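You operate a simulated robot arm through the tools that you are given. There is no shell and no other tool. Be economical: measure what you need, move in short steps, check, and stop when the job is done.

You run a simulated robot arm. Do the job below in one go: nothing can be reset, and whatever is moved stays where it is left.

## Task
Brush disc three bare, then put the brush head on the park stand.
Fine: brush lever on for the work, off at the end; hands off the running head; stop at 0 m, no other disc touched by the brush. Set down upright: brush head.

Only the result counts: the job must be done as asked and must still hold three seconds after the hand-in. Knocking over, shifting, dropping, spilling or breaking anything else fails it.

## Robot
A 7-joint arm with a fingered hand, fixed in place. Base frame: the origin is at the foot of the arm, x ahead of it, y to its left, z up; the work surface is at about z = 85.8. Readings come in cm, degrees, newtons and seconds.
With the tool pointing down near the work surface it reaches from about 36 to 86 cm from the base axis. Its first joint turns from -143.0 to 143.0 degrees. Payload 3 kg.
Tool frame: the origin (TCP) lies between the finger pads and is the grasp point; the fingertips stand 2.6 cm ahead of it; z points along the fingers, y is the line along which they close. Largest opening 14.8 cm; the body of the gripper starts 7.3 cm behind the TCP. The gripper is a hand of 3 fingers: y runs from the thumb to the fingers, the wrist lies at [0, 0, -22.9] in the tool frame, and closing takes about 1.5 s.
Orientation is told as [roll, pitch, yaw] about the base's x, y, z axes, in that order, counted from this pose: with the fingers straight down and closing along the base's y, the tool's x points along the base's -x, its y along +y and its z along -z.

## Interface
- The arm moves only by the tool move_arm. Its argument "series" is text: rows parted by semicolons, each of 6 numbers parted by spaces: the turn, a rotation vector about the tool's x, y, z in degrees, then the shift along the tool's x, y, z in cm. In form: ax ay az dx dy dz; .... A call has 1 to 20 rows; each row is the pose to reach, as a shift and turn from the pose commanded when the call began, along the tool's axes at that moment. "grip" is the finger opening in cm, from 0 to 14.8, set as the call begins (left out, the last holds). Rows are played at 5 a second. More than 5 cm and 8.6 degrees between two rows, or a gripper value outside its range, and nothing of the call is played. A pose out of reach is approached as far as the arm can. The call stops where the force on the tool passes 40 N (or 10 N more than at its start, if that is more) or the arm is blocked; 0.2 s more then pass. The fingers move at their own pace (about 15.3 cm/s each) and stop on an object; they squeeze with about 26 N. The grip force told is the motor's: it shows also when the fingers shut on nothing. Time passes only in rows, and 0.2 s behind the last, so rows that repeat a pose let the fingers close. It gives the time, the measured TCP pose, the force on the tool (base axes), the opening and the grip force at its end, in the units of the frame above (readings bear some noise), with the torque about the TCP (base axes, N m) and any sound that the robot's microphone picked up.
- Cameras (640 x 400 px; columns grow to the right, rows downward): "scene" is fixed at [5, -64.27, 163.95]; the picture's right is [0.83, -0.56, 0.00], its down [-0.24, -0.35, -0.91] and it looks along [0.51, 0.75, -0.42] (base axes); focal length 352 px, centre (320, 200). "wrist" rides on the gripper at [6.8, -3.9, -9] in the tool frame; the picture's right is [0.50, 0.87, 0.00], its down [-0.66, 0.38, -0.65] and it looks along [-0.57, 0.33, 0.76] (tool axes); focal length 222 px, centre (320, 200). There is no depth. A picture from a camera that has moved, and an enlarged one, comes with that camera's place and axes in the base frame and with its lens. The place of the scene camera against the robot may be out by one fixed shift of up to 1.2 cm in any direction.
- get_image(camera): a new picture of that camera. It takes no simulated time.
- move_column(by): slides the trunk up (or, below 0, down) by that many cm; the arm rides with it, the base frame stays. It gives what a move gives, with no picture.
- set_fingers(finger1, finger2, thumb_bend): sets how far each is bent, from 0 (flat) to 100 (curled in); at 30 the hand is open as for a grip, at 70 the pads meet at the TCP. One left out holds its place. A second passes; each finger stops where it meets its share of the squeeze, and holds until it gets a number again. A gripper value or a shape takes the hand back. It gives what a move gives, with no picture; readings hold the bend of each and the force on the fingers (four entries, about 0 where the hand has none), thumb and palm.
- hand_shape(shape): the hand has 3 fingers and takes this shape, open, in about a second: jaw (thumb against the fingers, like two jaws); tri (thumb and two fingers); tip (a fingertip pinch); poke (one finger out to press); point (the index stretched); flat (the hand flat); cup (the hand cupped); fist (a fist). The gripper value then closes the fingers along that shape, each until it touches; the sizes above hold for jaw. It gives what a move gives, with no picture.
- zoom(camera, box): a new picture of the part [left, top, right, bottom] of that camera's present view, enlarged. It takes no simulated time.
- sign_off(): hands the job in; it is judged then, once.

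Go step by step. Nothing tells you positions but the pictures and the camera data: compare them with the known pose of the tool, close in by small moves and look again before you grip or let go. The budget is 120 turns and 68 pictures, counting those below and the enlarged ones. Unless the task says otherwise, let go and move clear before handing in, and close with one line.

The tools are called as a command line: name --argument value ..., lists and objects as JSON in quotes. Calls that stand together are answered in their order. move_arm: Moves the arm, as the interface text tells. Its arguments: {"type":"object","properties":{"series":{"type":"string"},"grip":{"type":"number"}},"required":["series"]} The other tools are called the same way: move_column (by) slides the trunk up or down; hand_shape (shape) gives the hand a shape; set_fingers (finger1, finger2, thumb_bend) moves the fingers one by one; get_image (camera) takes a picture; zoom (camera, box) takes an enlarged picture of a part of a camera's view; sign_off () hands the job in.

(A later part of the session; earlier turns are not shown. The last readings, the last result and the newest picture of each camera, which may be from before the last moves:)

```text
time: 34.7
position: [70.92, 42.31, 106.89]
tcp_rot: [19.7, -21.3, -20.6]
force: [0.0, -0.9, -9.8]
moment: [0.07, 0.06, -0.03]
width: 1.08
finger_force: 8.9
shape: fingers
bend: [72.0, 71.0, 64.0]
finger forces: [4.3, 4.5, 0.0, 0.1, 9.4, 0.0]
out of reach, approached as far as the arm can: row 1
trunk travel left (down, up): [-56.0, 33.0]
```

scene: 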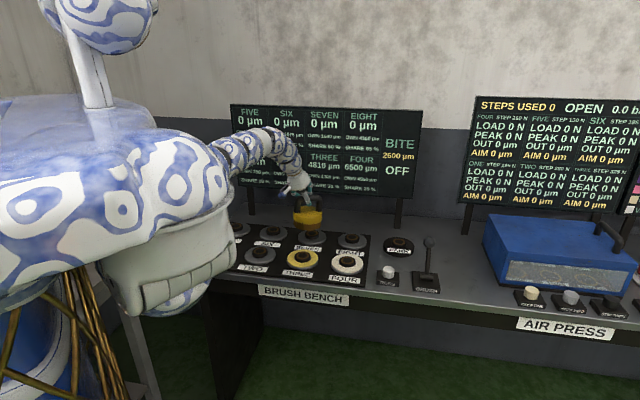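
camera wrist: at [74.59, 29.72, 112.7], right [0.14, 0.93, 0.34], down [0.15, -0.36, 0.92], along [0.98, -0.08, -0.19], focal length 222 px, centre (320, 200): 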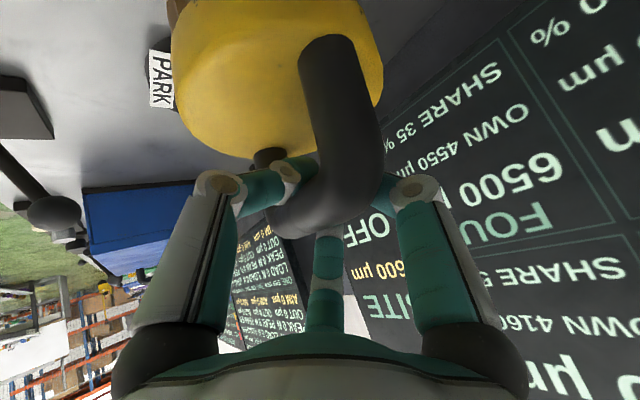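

It is fully blocked here, so the radial tilt has to go. I turn the hand back about the vertical so the bar lies square to the arm's radius, then untilt about the bar.

move_arm --series "2.7 -2.35 6.6 0 0 0;5.4 -4.7 13.2 0 0 0;8.2 -7 19.7 0 0 0;10.9 -9.4 26.3 0 0 0;13.6 -11.8 32.9 0 0 0;16.3 -14.1 39.5 0 0 0;16.3 -14.1 39.5 0 0 0"

move_arm --series "5.6 0.25 -2.2 0 0 0;11.1 0.5 -4.4 0 0 0;16.7 0.75 -6.6 0 0 0;22.3 1 -8.8 0 0 0;22.3 1 -8.8 0 0 0"

get_image --camera "scene"

```text
time: 36.3
position: [71.22, 42.16, 106.63]
tcp_rot: [19.6, -21.2, -65.9]
force: [0.1, 0.0, -10.5]
moment: [0.09, -0.07, -0.06]
width: 1.08
finger_force: 9.3
shape: fingers
bend: [72.0, 71.0, 64.0]
finger forces: [4.2, 4.5, 0.0, 0.1, 9.1, 0.1]
trunk travel left (down, up): [-56.0, 33.0]
```

```text
time: 37.5
position: [68.48, 40.96, 106.03]
tcp_rot: [3.5, -21.7, -59.7]
force: [-0.2, 0.6, -10.1]
moment: [0.07, -0.01, 0.02]
width: 1.04
finger_force: 8.8
shape: fingers
bend: [72.0, 68.0, 64.0]
finger forces: [4.5, 5.3, 0.0, 0.0, 7.7, 0.1]
out of reach, approached as far as the arm can: row 2, 3, 4, 5
trunk travel left (down, up): [-56.0, 33.0]
```

```text
26 pictures are left
```

scene: 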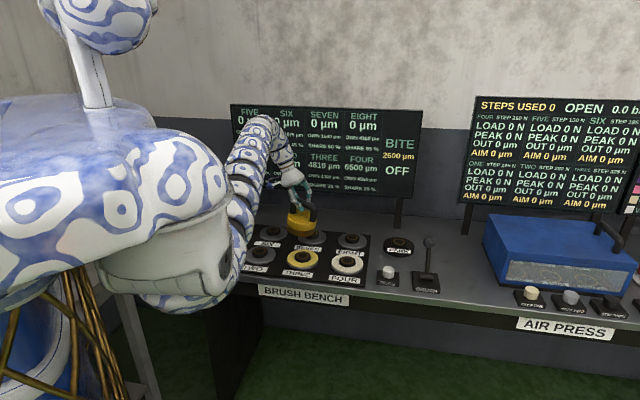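

The arm has found a new posture and moved inward on its own. I try the move to disc three again.

move_arm --series "0 0 0 -1.2 -2.7 0.33;0 0 0 -2.5 -5.4 0.66;0 0 0 -3.7 -8.1 1;0 0 0 -4.97 -10.76 1.33;0 0 0 -4.97 -10.76 1.33"

get_image --camera "scene"

get_image --camera "wrist"

```text
time: 38.7
position: [61.77, 31.13, 106.05]
tcp_rot: [3.5, -21.6, -59.6]
force: [-3.1, 4.5, -7.1]
moment: [0.19, 0.08, -0.05]
width: 1.42
finger_force: 9.8
shape: fingers
bend: [72.0, 68.0, 63.0]
finger forces: [2.7, 6.3, 0.0, 0.1, 10.4, 0.0]
trunk travel left (down, up): [-56.0, 33.0]
```

```text
25 pictures are left
```

scene: 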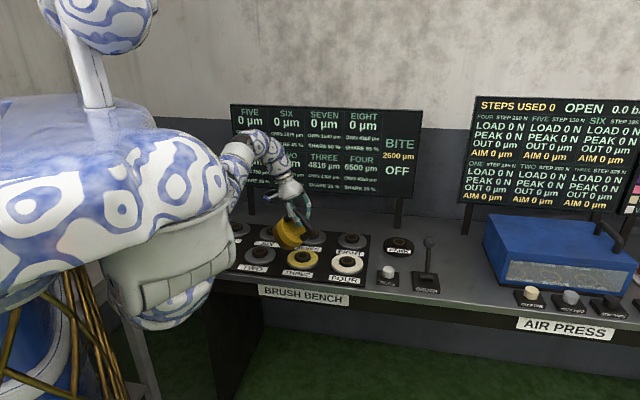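

```text
24 pictures are left
camera wrist: at [53.32, 36.89, 111.64], right [0.5, 0.85, -0.13], down [0.47, -0.14, 0.87], along [0.72, -0.5, -0.48], focal length 222 px, centre (320, 200)
```

wrist: 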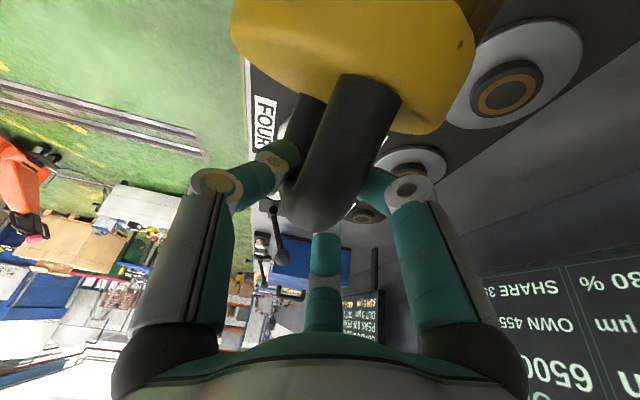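

The head is tilted strongly and something pushes on it. I zoom in to see what it touches before moving.

zoom --camera "scene" --box '[230, 170, 350, 280]'

```text
3.64 times, centred on (290, 225) of scene
camera zoom: at [5.0, -64.27, 163.95], right [0.83, -0.56, 0.0], down [-0.24, -0.35, -0.91], along [0.51, 0.75, -0.42], focal length 1281 px, centre (429, 109)
```

zoom: 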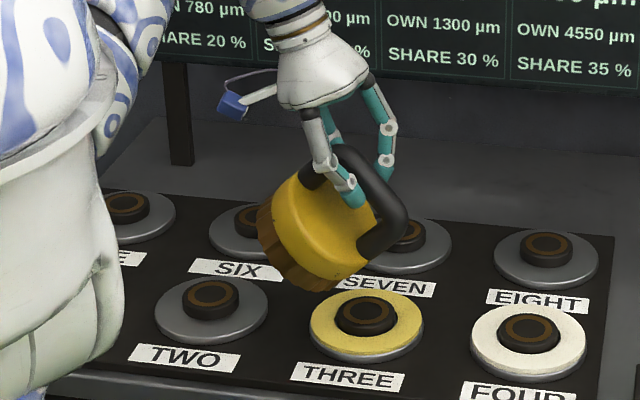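

It may be caught mid-swing after the quick move. I let it settle for a second and look again.

move_arm --series "0 0 0 0 0 0;0 0 0 0 0 0;0 0 0 0 0 0;0 0 0 0 0 0;0 0 0 0 0 0"

zoom --camera "scene" --box '[230, 170, 350, 280]'

```text
time: 39.9
position: [61.96, 30.88, 106.05]
tcp_rot: [3.5, -21.6, -59.7]
force: [-0.6, 0.2, -9.3]
moment: [0.11, -0.08, 0.01]
width: 1.66
finger_force: 10.8
shape: fingers
bend: [71.0, 68.0, 63.0]
finger forces: [5.7, 5.9, 0.0, 0.1, 10.6, 0.0]
trunk travel left (down, up): [-56.0, 33.0]
```

```text
3.64 times, centred on (290, 225) of scene
camera zoom: at [5.0, -64.27, 163.95], right [0.83, -0.56, 0.0], down [-0.24, -0.35, -0.91], along [0.51, 0.75, -0.42], focal length 1281 px, centre (429, 109)
```

zoom: 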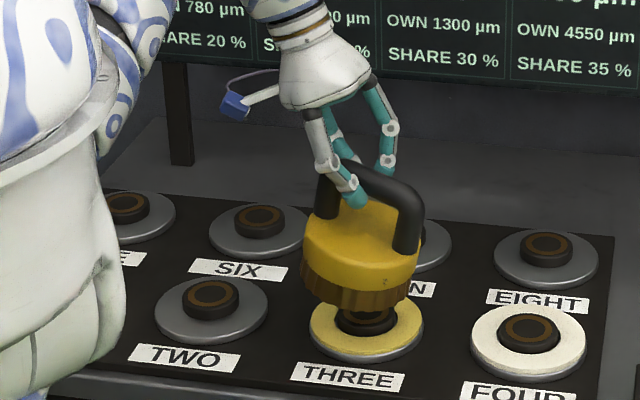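

It was only swinging; it now hangs over disc three, leaning with its bottom about 10° toward the camera. I rotate the hand back 10° to level it.

move_arm --series "-1.7 0.8 0.7 0 0 0;-3.3 1.7 1.4 0 0 0;-5 2.5 2.2 0 0 0;-6.6 3.4 2.9 0 0 0;-8.3 4.2 3.6 0 0 0;-8.3 4.2 3.6 0 0 0;-8.3 4.2 3.6 0 0 0;-8.3 4.2 3.6 0 0 0"

zoom --camera "scene" --box '[250, 180, 350, 280]'

get_image --camera "wrist"

```text
time: 41.7
position: [62.3, 31.01, 106.07]
tcp_rot: [7.1, -19.9, -60.9]
force: [-1.0, 0.5, -10.7]
moment: [0.06, -0.03, 0.02]
width: 1.67
finger_force: 11.0
shape: fingers
bend: [71.0, 68.0, 63.0]
finger forces: [5.1, 6.1, 0.0, 0.1, 10.4, 0.0]
out of reach, approached as far as the arm can: row 4, 5, 6, 7, 8
trunk travel left (down, up): [-56.0, 33.0]
```

```text
4.00 times, centred on (300, 230) of scene
camera zoom: at [5.0, -64.27, 163.95], right [0.83, -0.56, 0.0], down [-0.24, -0.35, -0.91], along [0.51, 0.75, -0.42], focal length 1409 px, centre (400, 80)
```

zoom: 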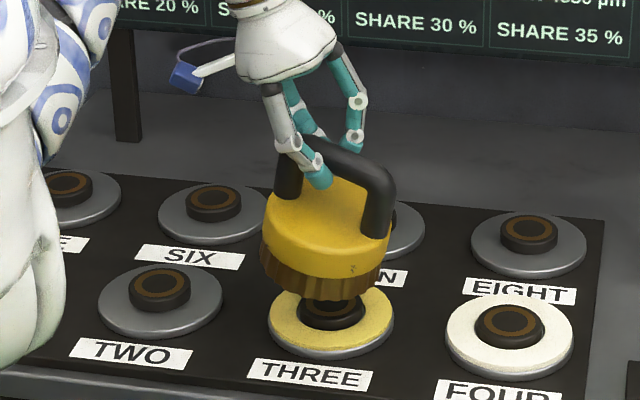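

```text
20 pictures are left
camera wrist: at [53.41, 36.57, 111.63], right [0.51, 0.86, -0.07], down [0.44, -0.19, 0.88], along [0.74, -0.47, -0.48], focal length 222 px, centre (320, 200)
```

wrist: 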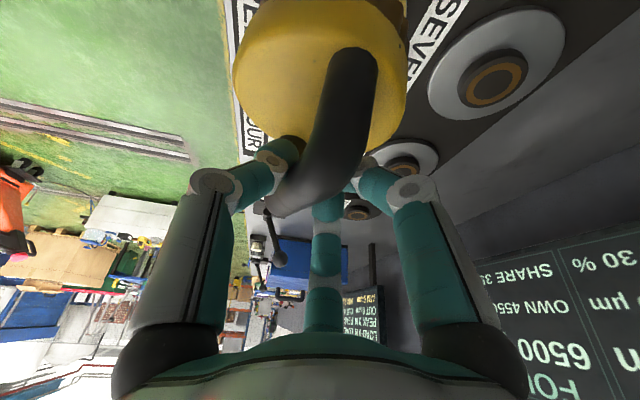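

Lateral offset is about 1 cm left, mostly from a sideways lean of about 8°. I take out that lean and lower 1.8 cm with the trunk, then compare with the disc.

move_arm --series "-1 -2.1 0.1 0 0 0;-2 -4.2 0.2 0 0 0;-3 -6.3 0.3 0 0 0;-3 -6.3 0.3 0 0 0"

move_column --by -1.8

zoom --camera "scene" --box '[250, 190, 350, 280]'

```text
time: 42.7
position: [62.17, 31.07, 105.91]
tcp_rot: [10.6, -26.1, -62.4]
force: [0.0, 0.1, -9.8]
moment: [0.12, 0.04, 0.03]
width: 1.66
finger_force: 10.2
shape: fingers
bend: [71.0, 68.0, 63.0]
finger forces: [4.7, 6.2, 0.1, 0.1, 10.4, 0.0]
trunk travel left (down, up): [-56.0, 33.0]
```

```text
time: 43.4
position: [62.1, 31.06, 104.11]
tcp_rot: [10.6, -26.1, -62.4]
force: [-1.4, -0.6, -9.8]
moment: [0.11, 0.02, 0.0]
width: 1.63
finger_force: 10.3
shape: fingers
bend: [71.0, 68.0, 63.0]
finger forces: [5.1, 6.0, 0.1, 0.1, 10.3, 0.0]
trunk travel left (down, up): [-54.2, 34.8]
```

```text
4.44 times, centred on (300, 235) of scene
camera zoom: at [5.0, -64.27, 163.95], right [0.83, -0.56, 0.0], down [-0.24, -0.35, -0.91], along [0.51, 0.75, -0.42], focal length 1566 px, centre (409, 44)
```

zoom: 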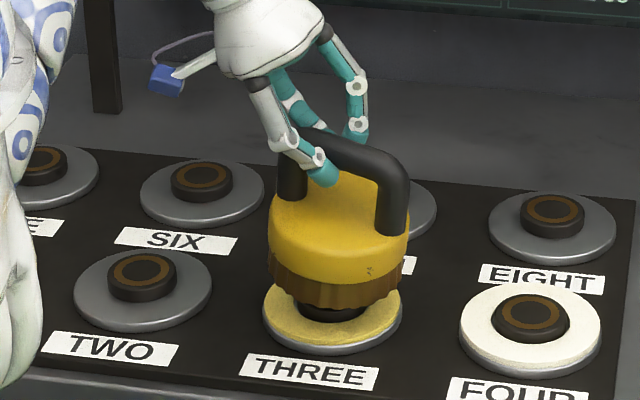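

The head is nearly level and about 0.4 cm right of the disc axis; the moment says its bottom still hangs slightly toward the camera. I rotate 6° to correct that, lower 1 cm and watch the force.

move_arm --series "-1.6 0.8 0.9 0 0 0;-3.2 1.6 1.9 0 0 0;-4.7 2.4 2.8 0 0 0;-4.7 2.4 2.8 0 0 0"

move_column --by -1

zoom --camera "scene" --box '[270, 210, 340, 280]'

```text
time: 44.4
position: [62.11, 31.53, 103.95]
tcp_rot: [12.3, -25.2, -63.2]
force: [-0.2, 0.4, -10.0]
moment: [0.07, 0.08, 0.01]
width: 1.69
finger_force: 11.0
shape: fingers
bend: [71.0, 68.0, 63.0]
finger forces: [5.3, 6.0, 0.0, 0.1, 10.2, 0.0]
out of reach, approached as far as the arm can: row 1, 2, 3, 4
trunk travel left (down, up): [-54.2, 34.8]
```

```text
time: 44.9
position: [62.09, 31.6, 102.9]
tcp_rot: [12.5, -25.2, -63.3]
force: [-0.3, 0.1, -9.3]
moment: [0.1, 0.01, -0.01]
width: 1.66
finger_force: 10.2
shape: fingers
bend: [71.0, 68.0, 63.0]
finger forces: [5.1, 5.9, 0.1, 0.0, 10.2, 0.0]
trunk travel left (down, up): [-53.2, 35.8]
```

```text
5.71 times, centred on (305, 245) of scene
camera zoom: at [5.0, -64.27, 163.95], right [0.83, -0.56, 0.0], down [-0.24, -0.35, -0.91], along [0.51, 0.75, -0.42], focal length 2013 px, centre (406, -57)
```

zoom: 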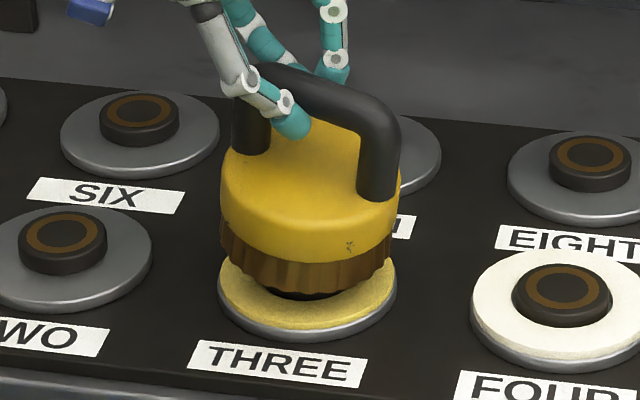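

Laterally the head is dead centre on disc three. I lower another 1 cm, watching the force.

move_column --by -0.8

move_column --by -0.5

```text
time: 45.5
position: [62.1, 31.59, 102.01]
tcp_rot: [12.4, -25.2, -63.2]
force: [0.3, 0.4, -9.6]
moment: [0.12, 0.07, -0.02]
width: 1.66
finger_force: 11.0
shape: fingers
bend: [71.0, 68.0, 63.0]
finger forces: [4.8, 6.0, 0.0, 0.0, 10.1, 0.0]
trunk travel left (down, up): [-52.4, 36.6]
```

```text
time: 46.0
position: [62.2, 31.6, 101.63]
tcp_rot: [12.6, -25.1, -63.2]
force: [-0.2, -0.1, -9.4]
moment: [0.1, 0.05, -0.02]
width: 1.67
finger_force: 11.1
shape: fingers
bend: [71.0, 68.0, 63.0]
finger forces: [4.9, 6.0, 0.0, 0.1, 10.3, 0.0]
trunk travel left (down, up): [-51.9, 37.1]
```

zoom --camera "scene" --box '[270, 210, 340, 280]'

```text
5.71 times, centred on (305, 245) of scene
camera zoom: at [5.0, -64.27, 163.95], right [0.83, -0.56, 0.0], down [-0.24, -0.35, -0.91], along [0.51, 0.75, -0.42], focal length 2013 px, centre (406, -57)
```

zoom: 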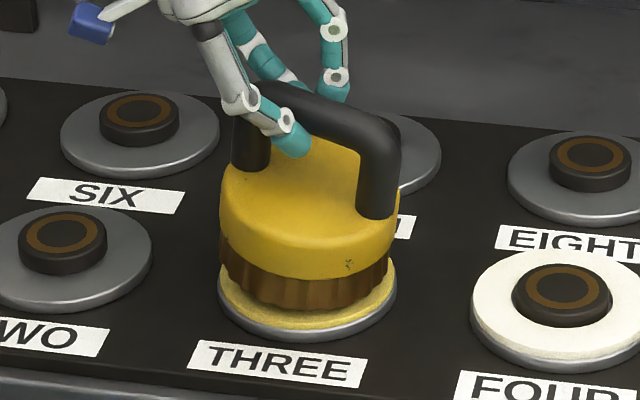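

move_column --by -0.5

move_column --by -0.5

```text
time: 46.6
position: [62.14, 31.54, 101.28]
tcp_rot: [12.4, -25.2, -63.2]
force: [-0.1, 2.7, 2.6]
moment: [0.02, 0.06, 0.01]
width: 1.55
finger_force: 9.3
shape: fingers
bend: [71.0, 68.0, 64.0]
finger forces: [4.8, 6.6, 0.1, 0.0, 7.6, 0.0]
trunk travel left (down, up): [-51.4, 37.6]
```

```text
time: 47.1
position: [62.1, 31.72, 100.67]
tcp_rot: [12.5, -25.2, -63.2]
force: [-0.1, 2.5, -0.4]
moment: [-0.02, -0.01, -0.01]
width: 0.96
finger_force: 8.1
shape: fingers
bend: [72.0, 71.0, 65.0]
finger forces: [3.8, 5.9, 0.1, 0.0, 6.1, 0.0]
trunk travel left (down, up): [-50.9, 38.1]
```

Contact was made and the weight is off the hand. I look before opening.

zoom --camera "scene" --box '[270, 210, 340, 280]'

```text
5.71 times, centred on (305, 245) of scene
camera zoom: at [5.0, -64.27, 163.95], right [0.83, -0.56, 0.0], down [-0.24, -0.35, -0.91], along [0.51, 0.75, -0.42], focal length 2013 px, centre (406, -57)
```

zoom: 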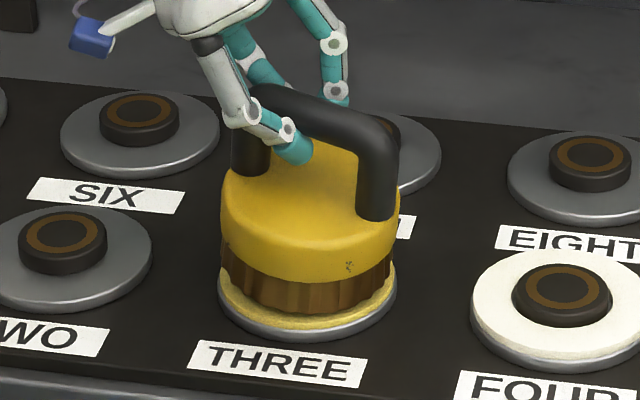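

The head rests on disc three. I open the digits gently.

set_fingers --finger1 55 --finger2 55 --thumb_bend 57

set_fingers --finger1 42 --finger2 42 --thumb_bend 46

zoom --camera "scene" --box '[270, 210, 340, 280]'

```text
time: 48.1
position: [62.12, 31.6, 100.68]
tcp_rot: [12.5, -25.2, -63.1]
force: [-0.2, 0.7, 0.6]
moment: [0.0, -0.01, 0.0]
width: 4.36
finger_force: 0.1
shape: fingers
bend: [55.0, 55.0, 56.0]
finger forces: [0.0, 0.1, 0.0, 0.0, 0.0, 0.1]
trunk travel left (down, up): [-50.9, 38.1]
```

```text
time: 49.1
position: [62.12, 31.59, 100.84]
tcp_rot: [12.5, -25.1, -63.2]
force: [0.4, 1.2, -0.3]
moment: [0.01, -0.02, 0.05]
width: 8.15
finger_force: 0.1
shape: fingers
bend: [42.0, 42.0, 46.0]
finger forces: [0.0, 0.1, 0.0, 0.0, 0.0, 0.0]
trunk travel left (down, up): [-50.9, 38.1]
```

```text
5.71 times, centred on (305, 245) of scene
camera zoom: at [5.0, -64.27, 163.95], right [0.83, -0.56, 0.0], down [-0.24, -0.35, -0.91], along [0.51, 0.75, -0.42], focal length 2013 px, centre (406, -57)
```

zoom: 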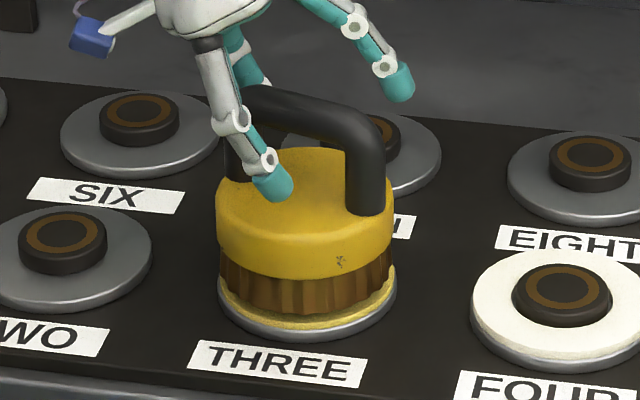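

The head stands level and centred on disc three. I withdraw along the tool axis and rise.

move_arm --series "0 0 0 0 0 -2;0 0 0 0 0 -4.5;0 0 0 0 0 -7;0 0 0 -1.1 0.45 -9.4;0 0 0 -2.2 0.9 -11.7;0 0 0 -3.4 1.35 -14.1" --grip 8

move_column --by 8

get_image --camera "scene"

```text
time: 50.5
position: [58.91, 33.22, 115.01]
tcp_rot: [12.5, -25.2, -63.2]
force: [0.0, -0.3, -0.8]
moment: [-0.03, -0.02, 0.03]
width: 8.04
finger_force: 0.1
shape: jaw
bend: [34.0, 34.0, 70.0]
finger forces: [0.0, 0.0, 0.1, 0.0, 0.0, 0.0]
trunk travel left (down, up): [-50.9, 38.1]
```

```text
time: 51.7
position: [58.92, 33.22, 122.96]
tcp_rot: [12.5, -25.2, -63.1]
force: [0.0, 1.1, -0.3]
moment: [-0.02, -0.01, 0.0]
width: 8.09
finger_force: 0.1
shape: jaw
bend: [34.0, 34.0, 70.0]
finger forces: [0.1, 0.0, 0.1, 0.0, 0.0, 0.1]
trunk travel left (down, up): [-58.9, 30.1]
```

```text
14 pictures are left
```

scene: 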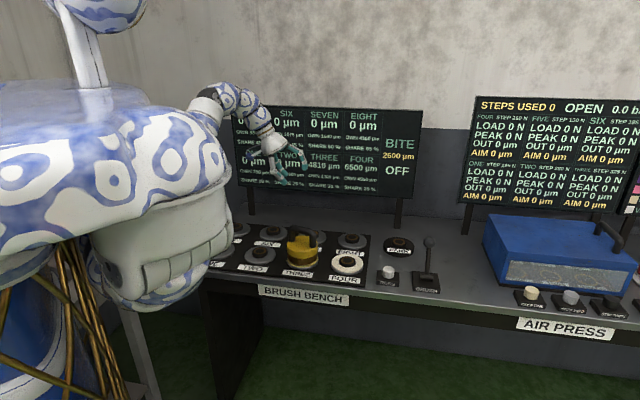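

The head stays put and the hand is clear. I carry the hand, keeping its orientation, to a point above and behind the lever approach line.

move_arm --series "0 0 0 -2.8 0.74 2.15;0 0 0 -5.55 1.5 4.3;0 0 0 -8.3 2.2 6.45;0 0 0 -11.1 3 8.6;0 0 0 -13.9 3.7 10.75;0 0 0 -16.65 4.45 12.9;0 0 0 -19.4 5.2 15;0 0 0 -22.2 5.9 17.2;0 0 0 -25 6.7 19.35;0 0 0 -27.75 7.4 21.5;0 0 0 -30.5 8.2 23.65;0 0 0 -33.3 8.9 25.8"

set_fingers --finger1 40 --finger2 40 --thumb_bend 40

get_image --camera "wrist"

```text
time: 54.3
position: [89.51, 4.12, 115.95]
tcp_rot: [12.5, -25.2, -63.1]
force: [0.4, -0.4, -0.3]
moment: [0.01, -0.03, -0.04]
width: 8.07
finger_force: 0.0
shape: jaw
bend: [34.0, 34.0, 70.0]
finger forces: [0.0, 0.0, 0.1, 0.0, 0.0, 0.1]
trunk travel left (down, up): [-58.9, 30.1]
```

```text
time: 55.3
position: [89.48, 4.14, 116.09]
tcp_rot: [12.6, -25.2, -63.2]
force: [-0.4, -0.4, 0.7]
moment: [0.0, -0.03, 0.0]
width: 9.48
finger_force: 0.0
shape: fingers
bend: [40.0, 40.0, 40.0]
finger forces: [0.0, 0.1, 0.0, 0.0, 0.0, 0.0]
trunk travel left (down, up): [-58.9, 30.1]
```

```text
13 pictures are left
camera wrist: at [80.1, 9.86, 120.3], right [0.51, 0.86, -0.04], down [0.33, -0.15, 0.93], along [0.79, -0.49, -0.36], focal length 222 px, centre (320, 200)
```

wrist: 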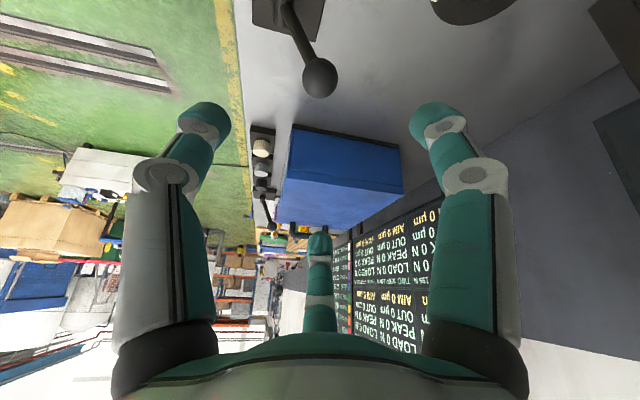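

The ball of the lever lies straight ahead, about 16.4 cm along the tool axis. I approach to have it between the digits.

move_arm --series "0 0 0 0.9 -0.4 3;0 0 0 1.7 -0.8 6;0 0 0 1.7 -0.8 9;0 0 0 1.7 -0.8 12;0 0 0 1.7 -0.8 14;0 0 0 1.7 -0.8 16;0 0 0 1.7 -0.8 16"

set_fingers --finger1 53 --finger2 53 --thumb_bend 53

get_image --camera "wrist"

```text
time: 56.9
position: [94.59, 0.6, 100.84]
tcp_rot: [12.5, -25.2, -63.2]
force: [0.2, -1.3, -0.6]
moment: [0.01, 0.04, 0.0]
width: 9.49
finger_force: 0.1
shape: fingers
bend: [40.0, 40.0, 40.0]
finger forces: [0.0, 0.1, 0.0, 0.1, 0.0, 0.0]
trunk travel left (down, up): [-58.9, 30.1]
```

```text
time: 57.9
position: [94.6, 0.6, 101.11]
tcp_rot: [12.5, -25.2, -63.2]
force: [-0.1, 0.1, 0.3]
moment: [0.0, 0.03, 0.01]
width: 5.28
finger_force: 0.0
shape: fingers
bend: [53.0, 53.0, 53.0]
finger forces: [0.0, 0.1, 0.1, 0.0, 0.0, 0.1]
trunk travel left (down, up): [-58.9, 30.1]
```

```text
12 pictures are left
camera wrist: at [85.25, 6.32, 105.27], right [0.51, 0.86, -0.04], down [0.33, -0.15, 0.93], along [0.79, -0.49, -0.36], focal length 222 px, centre (320, 200)
```

wrist: 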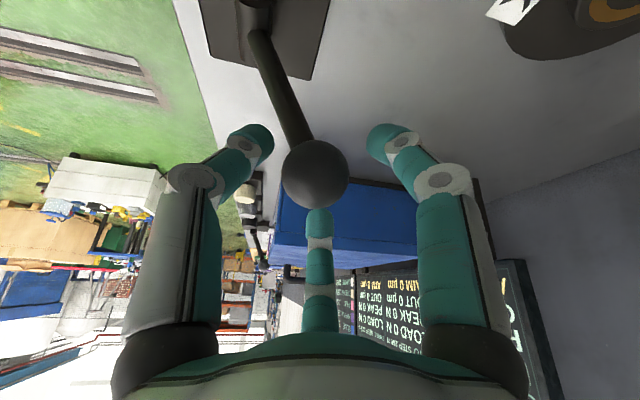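

The ball is neatly between the digits. I pull it toward the bench front.

move_arm --series "0 0 0 -0.6 -1.7 0;0 0 0 -1.2 -3.5 -0.3;0 0 0 -1.8 -5.2 -0.6;0 0 0 -2.4 -7 -0.8;0 0 0 -3.1 -8.7 -0.7;0 0 0 -3.7 -10.5 -0.4;0 0 0 -4.3 -12.2 -0.2;0 0 0 -4.3 -12.2 -0.2"

get_image --camera "scene"

```text
time: 59.7
position: [85.98, -9.22, 100.91]
tcp_rot: [12.4, -25.1, -63.2]
force: [-0.2, 0.4, -0.2]
moment: [0.05, 0.02, 0.0]
width: 5.22
finger_force: 0.1
shape: fingers
bend: [53.0, 53.0, 53.0]
finger forces: [0.0, 0.1, 0.0, 0.0, 0.0, 0.0]
trunk travel left (down, up): [-58.9, 30.1]
```

```text
11 pictures are left
```

scene: 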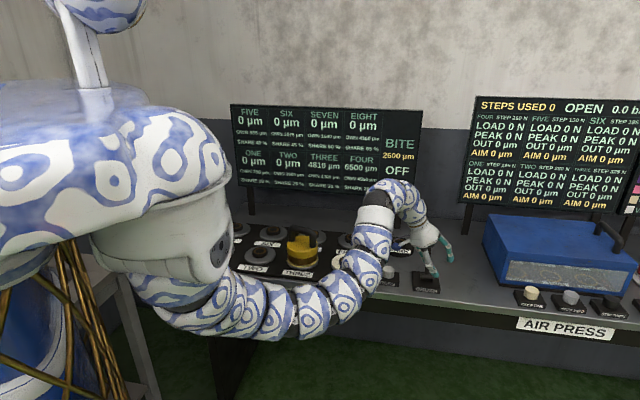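

zoom --camera "scene" --box '[370, 140, 470, 300]'

```text
2.50 times, centred on (420, 220) of scene
camera zoom: at [5.0, -64.27, 163.95], right [0.83, -0.56, 0.0], down [-0.24, -0.35, -0.91], along [0.51, 0.75, -0.42], focal length 881 px, centre (70, 150)
```

zoom: 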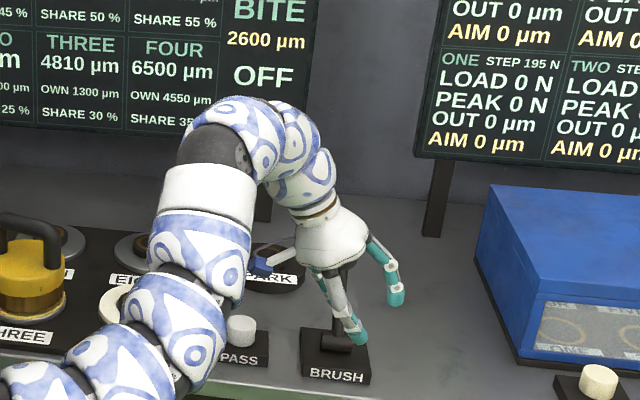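

The lever has moved but the screen still says OFF. I pull a few centimetres further, watching the force.

move_arm --series "0 0 0 -0.4 -1.1 0.3;0 0 0 -0.8 -2.2 0.7;0 0 0 -1.2 -3.3 1.1;0 0 0 -1.5 -4.2 1.4;0 0 0 -1.5 -4.2 1.4"

zoom --camera "scene" --box '[370, 140, 470, 300]'

```text
time: 60.9
position: [83.84, -13.12, 99.49]
tcp_rot: [12.4, -25.2, -63.2]
force: [0.5, -0.2, 0.5]
moment: [-0.03, -0.01, -0.03]
width: 5.23
finger_force: 0.1
shape: fingers
bend: [53.0, 53.0, 53.0]
finger forces: [0.0, 0.0, 0.0, 0.0, 0.0, 0.0]
trunk travel left (down, up): [-58.9, 30.1]
```

```text
2.50 times, centred on (420, 220) of scene
camera zoom: at [5.0, -64.27, 163.95], right [0.83, -0.56, 0.0], down [-0.24, -0.35, -0.91], along [0.51, 0.75, -0.42], focal length 881 px, centre (70, 150)
```

zoom: 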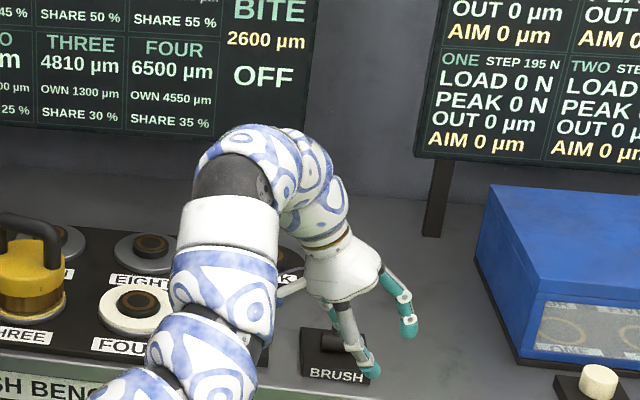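

The lever most likely slipped through the gap between the splayed fingers. I rise, close the digits into one tip, go behind the ball and pull with that.

move_column --by 8

set_fingers --finger1 74 --finger2 74 --thumb_bend 72

move_arm --series "0 0 0 1.3 3.1 0;0 0 0 2.6 6.2 0;0 0 0 3.9 9.4 0;0 0 0 5.2 12.5 0;0 0 0 6.5 15.6 0;0 0 0 7.7 18.9 -0.1;0 0 0 7.7 18.9 -0.1"

get_image --camera "wrist"

```text
time: 62.1
position: [83.79, -13.16, 107.5]
tcp_rot: [12.5, -25.2, -63.1]
force: [0.6, 0.3, 0.5]
moment: [-0.03, 0.0, 0.0]
width: 5.23
finger_force: 0.1
shape: fingers
bend: [53.0, 53.0, 53.0]
finger forces: [0.1, 0.1, 0.0, 0.0, 0.1, 0.1]
trunk travel left (down, up): [-66.9, 22.1]
```

```text
time: 63.1
position: [83.7, -13.06, 107.34]
tcp_rot: [12.5, -25.2, -63.2]
force: [-0.6, -0.5, 0.4]
moment: [0.0, -0.03, -0.03]
width: 0.0
finger_force: 0.0
shape: fingers
bend: [72.0, 72.0, 71.0]
finger forces: [0.1, 0.0, 0.1, 0.0, 0.1, 0.1]
trunk travel left (down, up): [-66.9, 22.1]
```

```text
time: 64.7
position: [96.38, 3.07, 108.1]
tcp_rot: [12.5, -25.3, -63.2]
force: [0.3, -0.4, 0.6]
moment: [0.04, 0.04, -0.02]
width: 0.01
finger_force: 0.0
shape: fingers
bend: [72.0, 72.0, 71.0]
finger forces: [0.1, 0.0, 0.0, 0.0, 0.0, 0.0]
trunk travel left (down, up): [-66.9, 22.1]
```

```text
8 pictures are left
camera wrist: at [86.94, 8.84, 112.42], right [0.51, 0.86, -0.04], down [0.33, -0.15, 0.93], along [0.79, -0.49, -0.36], focal length 222 px, centre (320, 200)
```

wrist: 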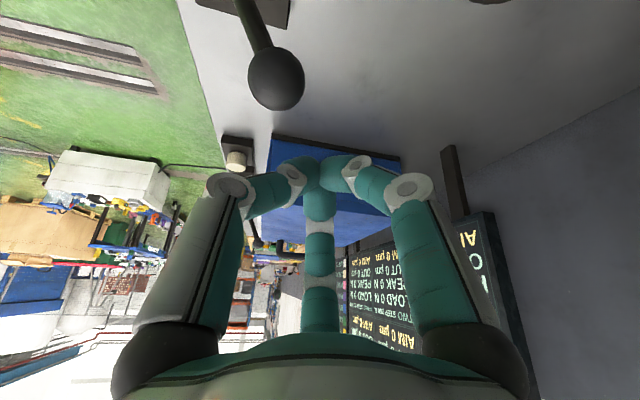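

The lever is indeed still off, ball at (94, 0.8, 100.5). I nudge slightly back, lower behind it and pull with the closed tip.

move_arm --series "0 0 0 0.88 0.35 -0.36;0 0 0 0.88 0.35 -0.36"

move_column --by -8.6

move_arm --series "0 0 0 -0.6 -1.7 0;0 0 0 -1.2 -3.5 0;0 0 0 -1.8 -5.2 -0.1;0 0 0 -2.4 -7 -0.1;0 0 0 -3.1 -8.7 -0.1;0 0 0 -3.7 -10.5 0.3"

```text
time: 65.3
position: [96.04, 4.18, 108.11]
tcp_rot: [12.4, -25.3, -63.2]
force: [-0.2, -0.2, -0.1]
moment: [0.04, 0.01, 0.0]
width: 0.01
finger_force: 0.0
shape: fingers
bend: [72.0, 72.0, 71.0]
finger forces: [0.0, 0.1, 0.0, 0.1, 0.1, 0.1]
trunk travel left (down, up): [-66.9, 22.1]
```

```text
time: 66.5
position: [95.96, 4.15, 99.6]
tcp_rot: [12.5, -25.2, -63.3]
force: [0.0, 0.6, 0.3]
moment: [-0.02, -0.01, -0.02]
width: 0.03
finger_force: 0.0
shape: fingers
bend: [72.0, 72.0, 71.0]
finger forces: [0.0, 0.0, 0.0, 0.0, 0.0, 0.0]
trunk travel left (down, up): [-58.3, 30.7]
```

```text
time: 68.0
position: [88.66, -3.7, 98.4]
tcp_rot: [12.3, -24.7, -62.4]
force: [-11.6, 16.2, 0.3]
moment: [0.23, 0.04, -0.27]
width: 0.01
finger_force: 12.5
shape: fingers
bend: [72.0, 72.0, 72.0]
finger forces: [0.0, 0.0, 0.0, 0.0, 25.9, 0.0]
trunk travel left (down, up): [-58.3, 30.7]
stopped in row 6: the force on the tool passed its limit (the readings are from after the stop); the commanded pose is now the measured one
```

get_image --camera "wrist"

```text
7 pictures are left
camera wrist: at [79.26, 1.9, 102.75], right [0.5, 0.86, -0.04], down [0.34, -0.15, 0.93], along [0.79, -0.48, -0.37], focal length 222 px, centre (320, 200)
```

wrist: 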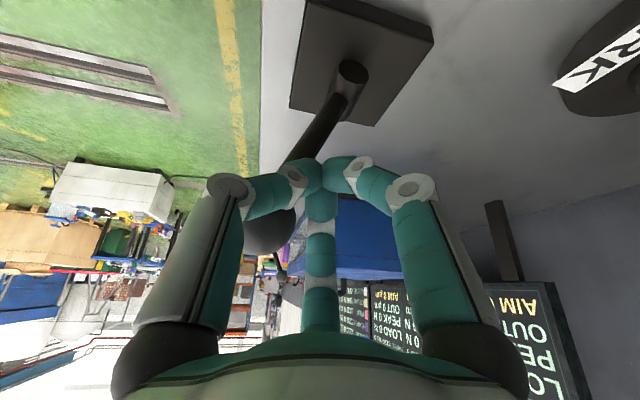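

The ball is now being pushed in front of the tip and leans about 20° forward. I push a little more and then check the screen.

move_arm --series "0 0 0 -0.3 -0.8 0;0 0 0 -0.6 -1.6 0.2;0 0 0 -0.9 -2.4 0.4"

```text
time: 68.6
position: [87.87, -4.23, 98.4]
tcp_rot: [12.7, -24.6, -62.0]
force: [-0.5, 21.8, -1.6]
moment: [0.32, 0.0, 0.03]
width: 0.0
finger_force: 15.8
shape: fingers
bend: [72.0, 72.0, 73.0]
finger forces: [0.1, 0.0, 0.0, 0.0, 31.6, 0.0]
trunk travel left (down, up): [-58.3, 30.7]
stopped in row 3: the force on the tool passed its limit (the readings are from after the stop); the commanded pose is now the measured one
```

The lever is at its stop. I back off and rise, then check the screen.

move_arm --series "0 0 0 0.4 1.2 0;0 0 0 0.8 2.4 0"

move_column --by 9

get_image --camera "scene"

```text
time: 69.2
position: [89.42, -2.76, 98.43]
tcp_rot: [12.5, -24.8, -62.5]
force: [-0.3, -0.5, -0.3]
moment: [-0.03, 0.01, -0.01]
width: 0.0
finger_force: 0.0
shape: fingers
bend: [72.0, 72.0, 72.0]
finger forces: [0.0, 0.0, 0.1, 0.0, 0.0, 0.0]
trunk travel left (down, up): [-58.3, 30.7]
```

```text
time: 70.5
position: [89.37, -2.77, 107.39]
tcp_rot: [12.5, -24.7, -62.3]
force: [-1.3, 0.8, 0.2]
moment: [0.0, -0.01, -0.01]
width: 0.0
finger_force: 0.0
shape: fingers
bend: [72.0, 72.0, 72.0]
finger forces: [0.0, 0.1, 0.0, 0.1, 0.0, 0.0]
trunk travel left (down, up): [-67.3, 21.7]
```

```text
6 pictures are left
```

scene: 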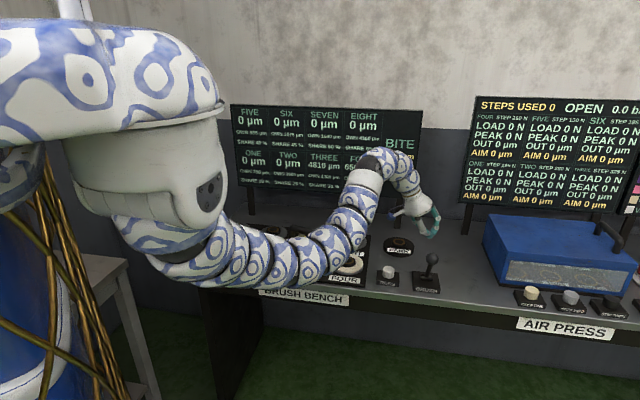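

The lever now leans forward (on). I move above the PASS button at about (82, 5.3) with the closed tip.

move_arm --series "0 0 0 2.6 -0.56 -1.35;0 0 0 5.2 -1.12 -2.7;0 0 0 7.8 -1.7 -4.05;0 0 0 10.3 -2.24 -5.4;0 0 0 10.3 -2.24 -5.4"

move_column --by -9

get_image --camera "wrist"

```text
time: 71.7
position: [81.0, 5.71, 107.55]
tcp_rot: [12.6, -24.7, -62.2]
force: [-0.3, -0.8, 0.1]
moment: [-0.01, 0.01, -0.02]
width: 0.01
finger_force: 0.0
shape: fingers
bend: [72.0, 72.0, 72.0]
finger forces: [0.0, 0.0, 0.0, 0.0, 0.1, 0.0]
trunk travel left (down, up): [-67.3, 21.7]
```

```text
time: 72.9
position: [80.93, 5.69, 98.46]
tcp_rot: [12.5, -24.8, -62.4]
force: [0.8, 0.0, 0.3]
moment: [0.0, 0.04, -0.04]
width: 0.01
finger_force: 0.0
shape: fingers
bend: [72.0, 72.0, 72.0]
finger forces: [0.0, 0.0, 0.0, 0.0, 0.0, 0.0]
trunk travel left (down, up): [-58.3, 30.7]
```

```text
5 pictures are left
camera wrist: at [71.54, 11.24, 102.79], right [0.5, 0.86, -0.04], down [0.34, -0.15, 0.93], along [0.8, -0.48, -0.37], focal length 222 px, centre (320, 200)
```

wrist: 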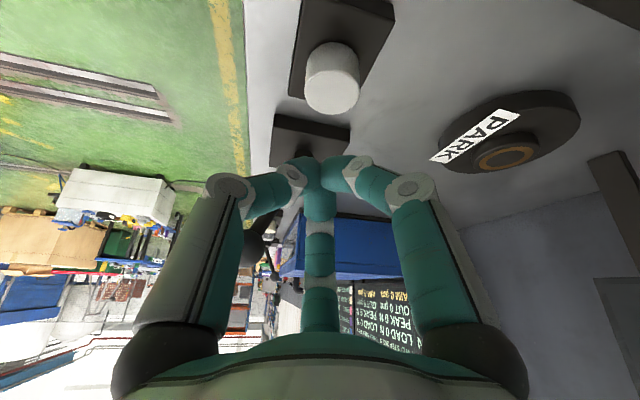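

The button top is at (82.1, 5.6, 90), nearly under the tip. I correct by half a centimetre and descend toward it.

move_arm --series "0 0 0 0.28 0.51 0;0 0 0 0.28 0.51 0"

move_column --by -5.5

move_column --by -0.6

```text
time: 73.5
position: [81.24, 6.08, 98.4]
tcp_rot: [12.6, -24.7, -62.4]
force: [0.5, 0.2, 0.0]
moment: [0.01, -0.03, 0.01]
width: 0.0
finger_force: 0.1
shape: fingers
bend: [72.0, 72.0, 72.0]
finger forces: [0.1, 0.1, 0.1, 0.0, 0.0, 0.1]
trunk travel left (down, up): [-58.3, 30.7]
```

```text
time: 74.5
position: [81.39, 6.18, 92.81]
tcp_rot: [12.6, -24.8, -62.4]
force: [-0.3, 0.0, 0.3]
moment: [-0.02, 0.02, 0.0]
width: 0.0
finger_force: 0.0
shape: fingers
bend: [72.0, 72.0, 72.0]
finger forces: [0.1, 0.1, 0.0, 0.0, 0.0, 0.0]
trunk travel left (down, up): [-52.8, 36.2]
```

```text
time: 75.0
position: [81.24, 6.18, 92.36]
tcp_rot: [12.6, -24.7, -62.4]
force: [-0.3, 0.6, 1.8]
moment: [-0.01, -0.01, 0.01]
width: 0.0
finger_force: 0.0
shape: fingers
bend: [72.0, 72.0, 72.0]
finger forces: [0.0, 0.0, 0.0, 0.1, 0.0, 0.0]
trunk travel left (down, up): [-52.2, 36.8]
```

Contact with the button begins. I press further.

move_column --by -0.5

```text
time: 75.6
position: [81.27, 6.12, 91.76]
tcp_rot: [12.7, -24.8, -62.4]
force: [0.4, -0.1, 3.2]
moment: [-0.08, -0.01, -0.03]
width: 0.0
finger_force: 4.3
shape: fingers
bend: [72.0, 72.0, 72.0]
finger forces: [0.1, 0.1, 0.1, 0.0, 8.4, 0.1]
trunk travel left (down, up): [-51.7, 37.3]
heard: click
```

A click: one pass. I release the button and read the screen.

move_column --by 1.6

zoom --camera "scene" --box '[225, 95, 445, 300]'

```text
time: 76.2
position: [81.23, 6.15, 93.36]
tcp_rot: [12.6, -24.8, -62.2]
force: [1.2, -0.7, 0.3]
moment: [-0.03, 0.0, -0.01]
width: 0.0
finger_force: 0.1
shape: fingers
bend: [72.0, 72.0, 71.0]
finger forces: [0.0, 0.0, 0.0, 0.0, 0.0, 0.0]
trunk travel left (down, up): [-53.3, 35.7]
```

```text
1.95 times, centred on (335, 198) of scene
camera zoom: at [5.0, -64.27, 163.95], right [0.83, -0.56, 0.0], down [-0.24, -0.35, -0.91], along [0.51, 0.75, -0.42], focal length 687 px, centre (291, 205)
```

zoom: 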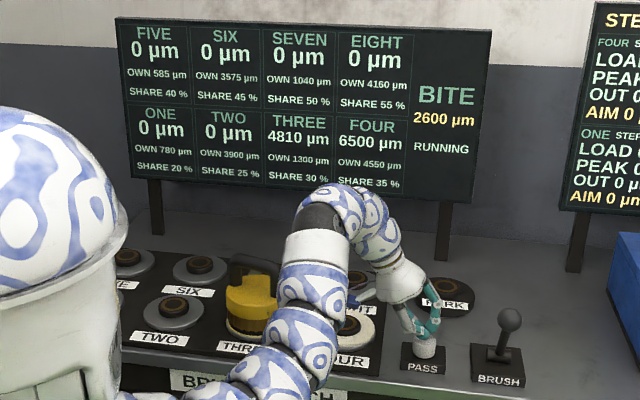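

The screen says RUNNING and still shows 4810, so the pass may be in progress. I wait a few seconds and listen.

move_arm --series "0 0 0 0 0 0;0 0 0 0 0 0;0 0 0 0 0 0;0 0 0 0 0 0;0 0 0 0 0 0;0 0 0 0 0 0;0 0 0 0 0 0;0 0 0 0 0 0;0 0 0 0 0 0;0 0 0 0 0 0;0 0 0 0 0 0;0 0 0 0 0 0;0 0 0 0 0 0;0 0 0 0 0 0;0 0 0 0 0 0"

zoom --camera "scene" --box '[225, 95, 445, 300]'

```text
time: 79.4
position: [81.31, 6.28, 93.5]
tcp_rot: [12.5, -24.6, -62.4]
force: [-0.8, 0.1, 0.0]
moment: [-0.01, 0.01, 0.0]
width: 0.0
finger_force: 0.1
shape: fingers
bend: [72.0, 72.0, 71.0]
finger forces: [0.0, 0.0, 0.0, 0.1, 0.1, 0.1]
trunk travel left (down, up): [-53.3, 35.7]
```

```text
1.95 times, centred on (335, 198) of scene
camera zoom: at [5.0, -64.27, 163.95], right [0.83, -0.56, 0.0], down [-0.24, -0.35, -0.91], along [0.51, 0.75, -0.42], focal length 687 px, centre (291, 205)
```

zoom: 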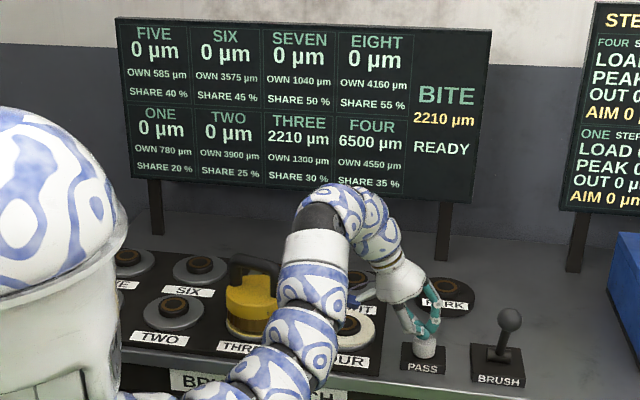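

Exactly as predicted: three is at 2210 and BITE is 2210. One more press finishes it.

move_column --by -1.6

move_column --by 1.6

```text
time: 80.0
position: [81.3, 6.16, 91.83]
tcp_rot: [12.6, -24.8, -62.4]
force: [-0.4, -0.9, 2.7]
moment: [-0.04, 0.02, -0.01]
width: 0.0
finger_force: 3.8
shape: fingers
bend: [72.0, 72.0, 72.0]
finger forces: [0.1, 0.0, 0.0, 0.1, 8.4, 0.0]
trunk travel left (down, up): [-51.7, 37.3]
heard: click
```

```text
time: 80.7
position: [81.25, 6.17, 93.52]
tcp_rot: [12.6, -24.7, -62.2]
force: [0.7, 0.3, 0.2]
moment: [0.03, 0.0, 0.03]
width: 0.03
finger_force: 0.0
shape: fingers
bend: [72.0, 72.0, 71.0]
finger forces: [0.0, 0.0, 0.1, 0.0, 0.0, 0.0]
trunk travel left (down, up): [-53.3, 35.7]
```

Click heard. I rise and move to the front of the lever while the second pass runs out.

move_column --by 14

move_arm --series "0 0 0 -2.8 -1.3 1.1;0 0 0 -5.6 -2.6 2.2;0 0 0 -8.4 -3.9 3.3;0 0 0 -11.2 -5.2 4.4;0 0 0 -13.9 -6.5 5.5;0 0 0 -13.9 -6.5 5.5;0 0 0 -13.9 -6.5 5.5;0 0 0 -13.9 -6.5 5.5;0 0 0 -13.9 -6.5 5.5;0 0 0 -13.9 -6.5 5.5;0 0 0 -13.9 -6.5 5.5;0 0 0 -13.9 -6.5 5.5"

move_column --by -9

```text
time: 82.3
position: [81.3, 6.24, 107.42]
tcp_rot: [12.5, -24.6, -62.4]
force: [-0.2, -0.5, -0.2]
moment: [-0.02, 0.01, -0.01]
width: 0.0
finger_force: 0.1
shape: fingers
bend: [72.0, 72.0, 71.0]
finger forces: [0.0, 0.0, 0.0, 0.0, 0.1, 0.0]
trunk travel left (down, up): [-67.3, 21.7]
```

```text
time: 84.9
position: [84.05, -9.69, 107.12]
tcp_rot: [12.5, -24.7, -62.3]
force: [-0.3, 0.5, -0.2]
moment: [0.05, 0.01, -0.01]
width: 0.01
finger_force: 0.0
shape: fingers
bend: [72.0, 72.0, 71.0]
finger forces: [0.1, 0.0, 0.1, 0.1, 0.0, 0.0]
trunk travel left (down, up): [-67.3, 21.7]
```

```text
time: 86.2
position: [83.95, -9.76, 98.26]
tcp_rot: [12.6, -24.8, -62.5]
force: [-0.5, 0.2, 0.3]
moment: [0.01, 0.01, 0.05]
width: 0.04
finger_force: 0.1
shape: fingers
bend: [72.0, 72.0, 71.0]
finger forces: [0.0, 0.0, 0.0, 0.1, 0.0, 0.1]
trunk travel left (down, up): [-58.3, 30.7]
```

I push the lever back to off.

move_arm --series "0 0 0 0.6 1.7 0;0 0 0 1.2 3.5 0;0 0 0 1.8 5.2 -0.1;0 0 0 2.4 7 -0.1;0 0 0 3.1 8.7 -0.1;0 0 0 3.7 10.5 0.2;0 0 0 4.1 11.7 0.4;0 0 0 4.4 12.5 0.5"

```text
time: 88.0
position: [92.49, 0.14, 98.24]
tcp_rot: [12.5, -24.8, -62.4]
force: [-13.1, -10.3, 1.4]
moment: [0.18, -0.02, -0.31]
width: 0.0
finger_force: 13.0
shape: fingers
bend: [73.0, 73.0, 69.0]
finger forces: [5.8, 15.0, 0.0, 0.0, 5.4, 0.1]
trunk travel left (down, up): [-58.3, 30.7]
```

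The lever is at its rear stop (off). I back away, rise, and return over disc three by the same route.

move_arm --series "0 0 0 -0.5 -1.4 0;0 0 0 -1 -2.8 0"

move_column --by 9

move_arm --series "0 0 0 2.06 -0.21 -2.86;0 0 0 4.12 -0.43 -5.72;0 0 0 6.18 -0.64 -8.58;0 0 0 8.24 -0.85 -11.44;0 0 0 10.3 -1.07 -14.3;0 0 0 12.4 -1.28 -17.2;0 0 0 14.4 -1.5 -20;0 0 0 16.5 -1.7 -22.9;0 0 0 18.5 -1.9 -25.7;0 0 0 20.6 -2.1 -28.6;0 0 0 22.7 -2.35 -31.5;0 0 0 24.7 -2.56 -34.3;0 0 0 26.8 -2.8 -37.2;0 0 0 28.8 -3 -40;0 0 0 30.9 -3.2 -42.9;0 0 0 30.9 -3.2 -42.9"

set_fingers --finger1 42 --finger2 42 --thumb_bend 46

```text
time: 88.6
position: [90.87, -2.13, 98.18]
tcp_rot: [12.6, -24.7, -62.2]
force: [0.9, 0.1, -0.3]
moment: [-0.01, -0.02, 0.0]
width: 0.0
finger_force: 0.1
shape: fingers
bend: [73.0, 73.0, 71.0]
finger forces: [0.2, 0.1, 0.0, 0.0, 0.1, 0.0]
trunk travel left (down, up): [-58.3, 30.7]
```

```text
time: 89.8
position: [90.61, -2.17, 107.18]
tcp_rot: [12.5, -24.7, -62.4]
force: [1.1, -1.1, -0.1]
moment: [-0.01, 0.01, 0.02]
width: 0.0
finger_force: 0.1
shape: fingers
bend: [73.0, 73.0, 71.0]
finger forces: [0.0, 0.1, 0.0, 0.1, 0.0, 0.0]
trunk travel left (down, up): [-67.3, 21.7]
```

```text
time: 93.2
position: [58.2, 32.24, 131.69]
tcp_rot: [12.6, -24.8, -62.4]
force: [-0.5, -0.5, 0.2]
moment: [0.04, -0.01, 0.01]
width: 0.03
finger_force: 0.0
shape: fingers
bend: [73.0, 73.0, 71.0]
finger forces: [0.0, 0.0, 0.0, 0.1, 0.1, 0.1]
out of reach, approached as far as the arm can: row 5, 6, 7, 8, 9, 10, 11, 12, 13
trunk travel left (down, up): [-67.3, 21.7]
```

```text
time: 94.2
position: [58.37, 32.25, 131.66]
tcp_rot: [12.5, -24.9, -62.4]
force: [0.0, -0.5, 0.2]
moment: [0.01, 0.02, 0.0]
width: 8.17
finger_force: 0.1
shape: fingers
bend: [42.0, 42.0, 46.0]
finger forces: [0.0, 0.1, 0.0, 0.0, 0.0, 0.1]
trunk travel left (down, up): [-67.3, 21.7]
```

I lower and go to the standoff of the earlier release pose, then check the position reading before engaging the bar.

move_column --by -16.4

move_arm --series "0 0 0 1.3 0 2.4;0 0 0 2.7 0 4.9;0 0 0 4 0.05 7.37;0 0 0 4 0.05 7.37"

```text
time: 96.1
position: [58.27, 32.13, 115.44]
tcp_rot: [12.6, -24.8, -62.4]
force: [-0.1, -0.2, 0.3]
moment: [0.0, 0.02, 0.02]
width: 8.16
finger_force: 0.0
shape: fingers
bend: [42.0, 42.0, 46.0]
finger forces: [0.1, 0.1, 0.1, 0.1, 0.0, 0.0]
trunk travel left (down, up): [-50.9, 38.1]
```

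```text
time: 97.1
position: [59.42, 33.51, 107.19]
tcp_rot: [12.6, -24.7, -62.4]
force: [-1.1, 0.1, -0.1]
moment: [-0.02, -0.01, 0.02]
width: 8.16
finger_force: 0.1
shape: fingers
bend: [42.0, 42.0, 46.0]
finger forces: [0.0, 0.0, 0.0, 0.0, 0.0, 0.0]
trunk travel left (down, up): [-50.9, 38.1]
```

move_arm --series "0 0 0 0 0 2.4;0 0 0 0 0 4.8;0 0 0 0 0 7.2;0 0 0 0 0 7.2"

set_fingers --finger1 75 --finger2 75 --thumb_bend 73

move_column --by 1.2

```text
time: 98.1
position: [61.99, 31.8, 100.67]
tcp_rot: [12.2, -24.9, -62.2]
force: [-0.2, 0.6, 0.6]
moment: [-0.03, 0.01, 0.04]
width: 8.19
finger_force: 0.1
shape: fingers
bend: [42.0, 42.0, 46.0]
finger forces: [0.0, 0.1, 0.0, 0.0, 0.0, 0.1]
trunk travel left (down, up): [-50.9, 38.1]
```

```text
time: 99.1
position: [62.13, 31.83, 100.77]
tcp_rot: [12.3, -24.9, -62.2]
force: [-0.3, 0.9, -0.2]
moment: [0.06, 0.04, -0.05]
width: 1.23
finger_force: 13.8
shape: fingers
bend: [65.0, 64.0, 66.0]
finger forces: [7.2, 7.3, 0.0, 0.0, 13.7, 0.0]
trunk travel left (down, up): [-50.9, 38.1]
```

```text
time: 99.7
position: [62.04, 31.83, 101.94]
tcp_rot: [12.3, -24.9, -62.3]
force: [0.0, -0.2, -9.7]
moment: [0.08, 0.02, -0.03]
width: 1.24
finger_force: 13.9
shape: fingers
bend: [72.0, 64.0, 66.0]
finger forces: [7.2, 7.2, 0.1, 0.1, 13.8, 0.0]
trunk travel left (down, up): [-52.1, 36.9]
```

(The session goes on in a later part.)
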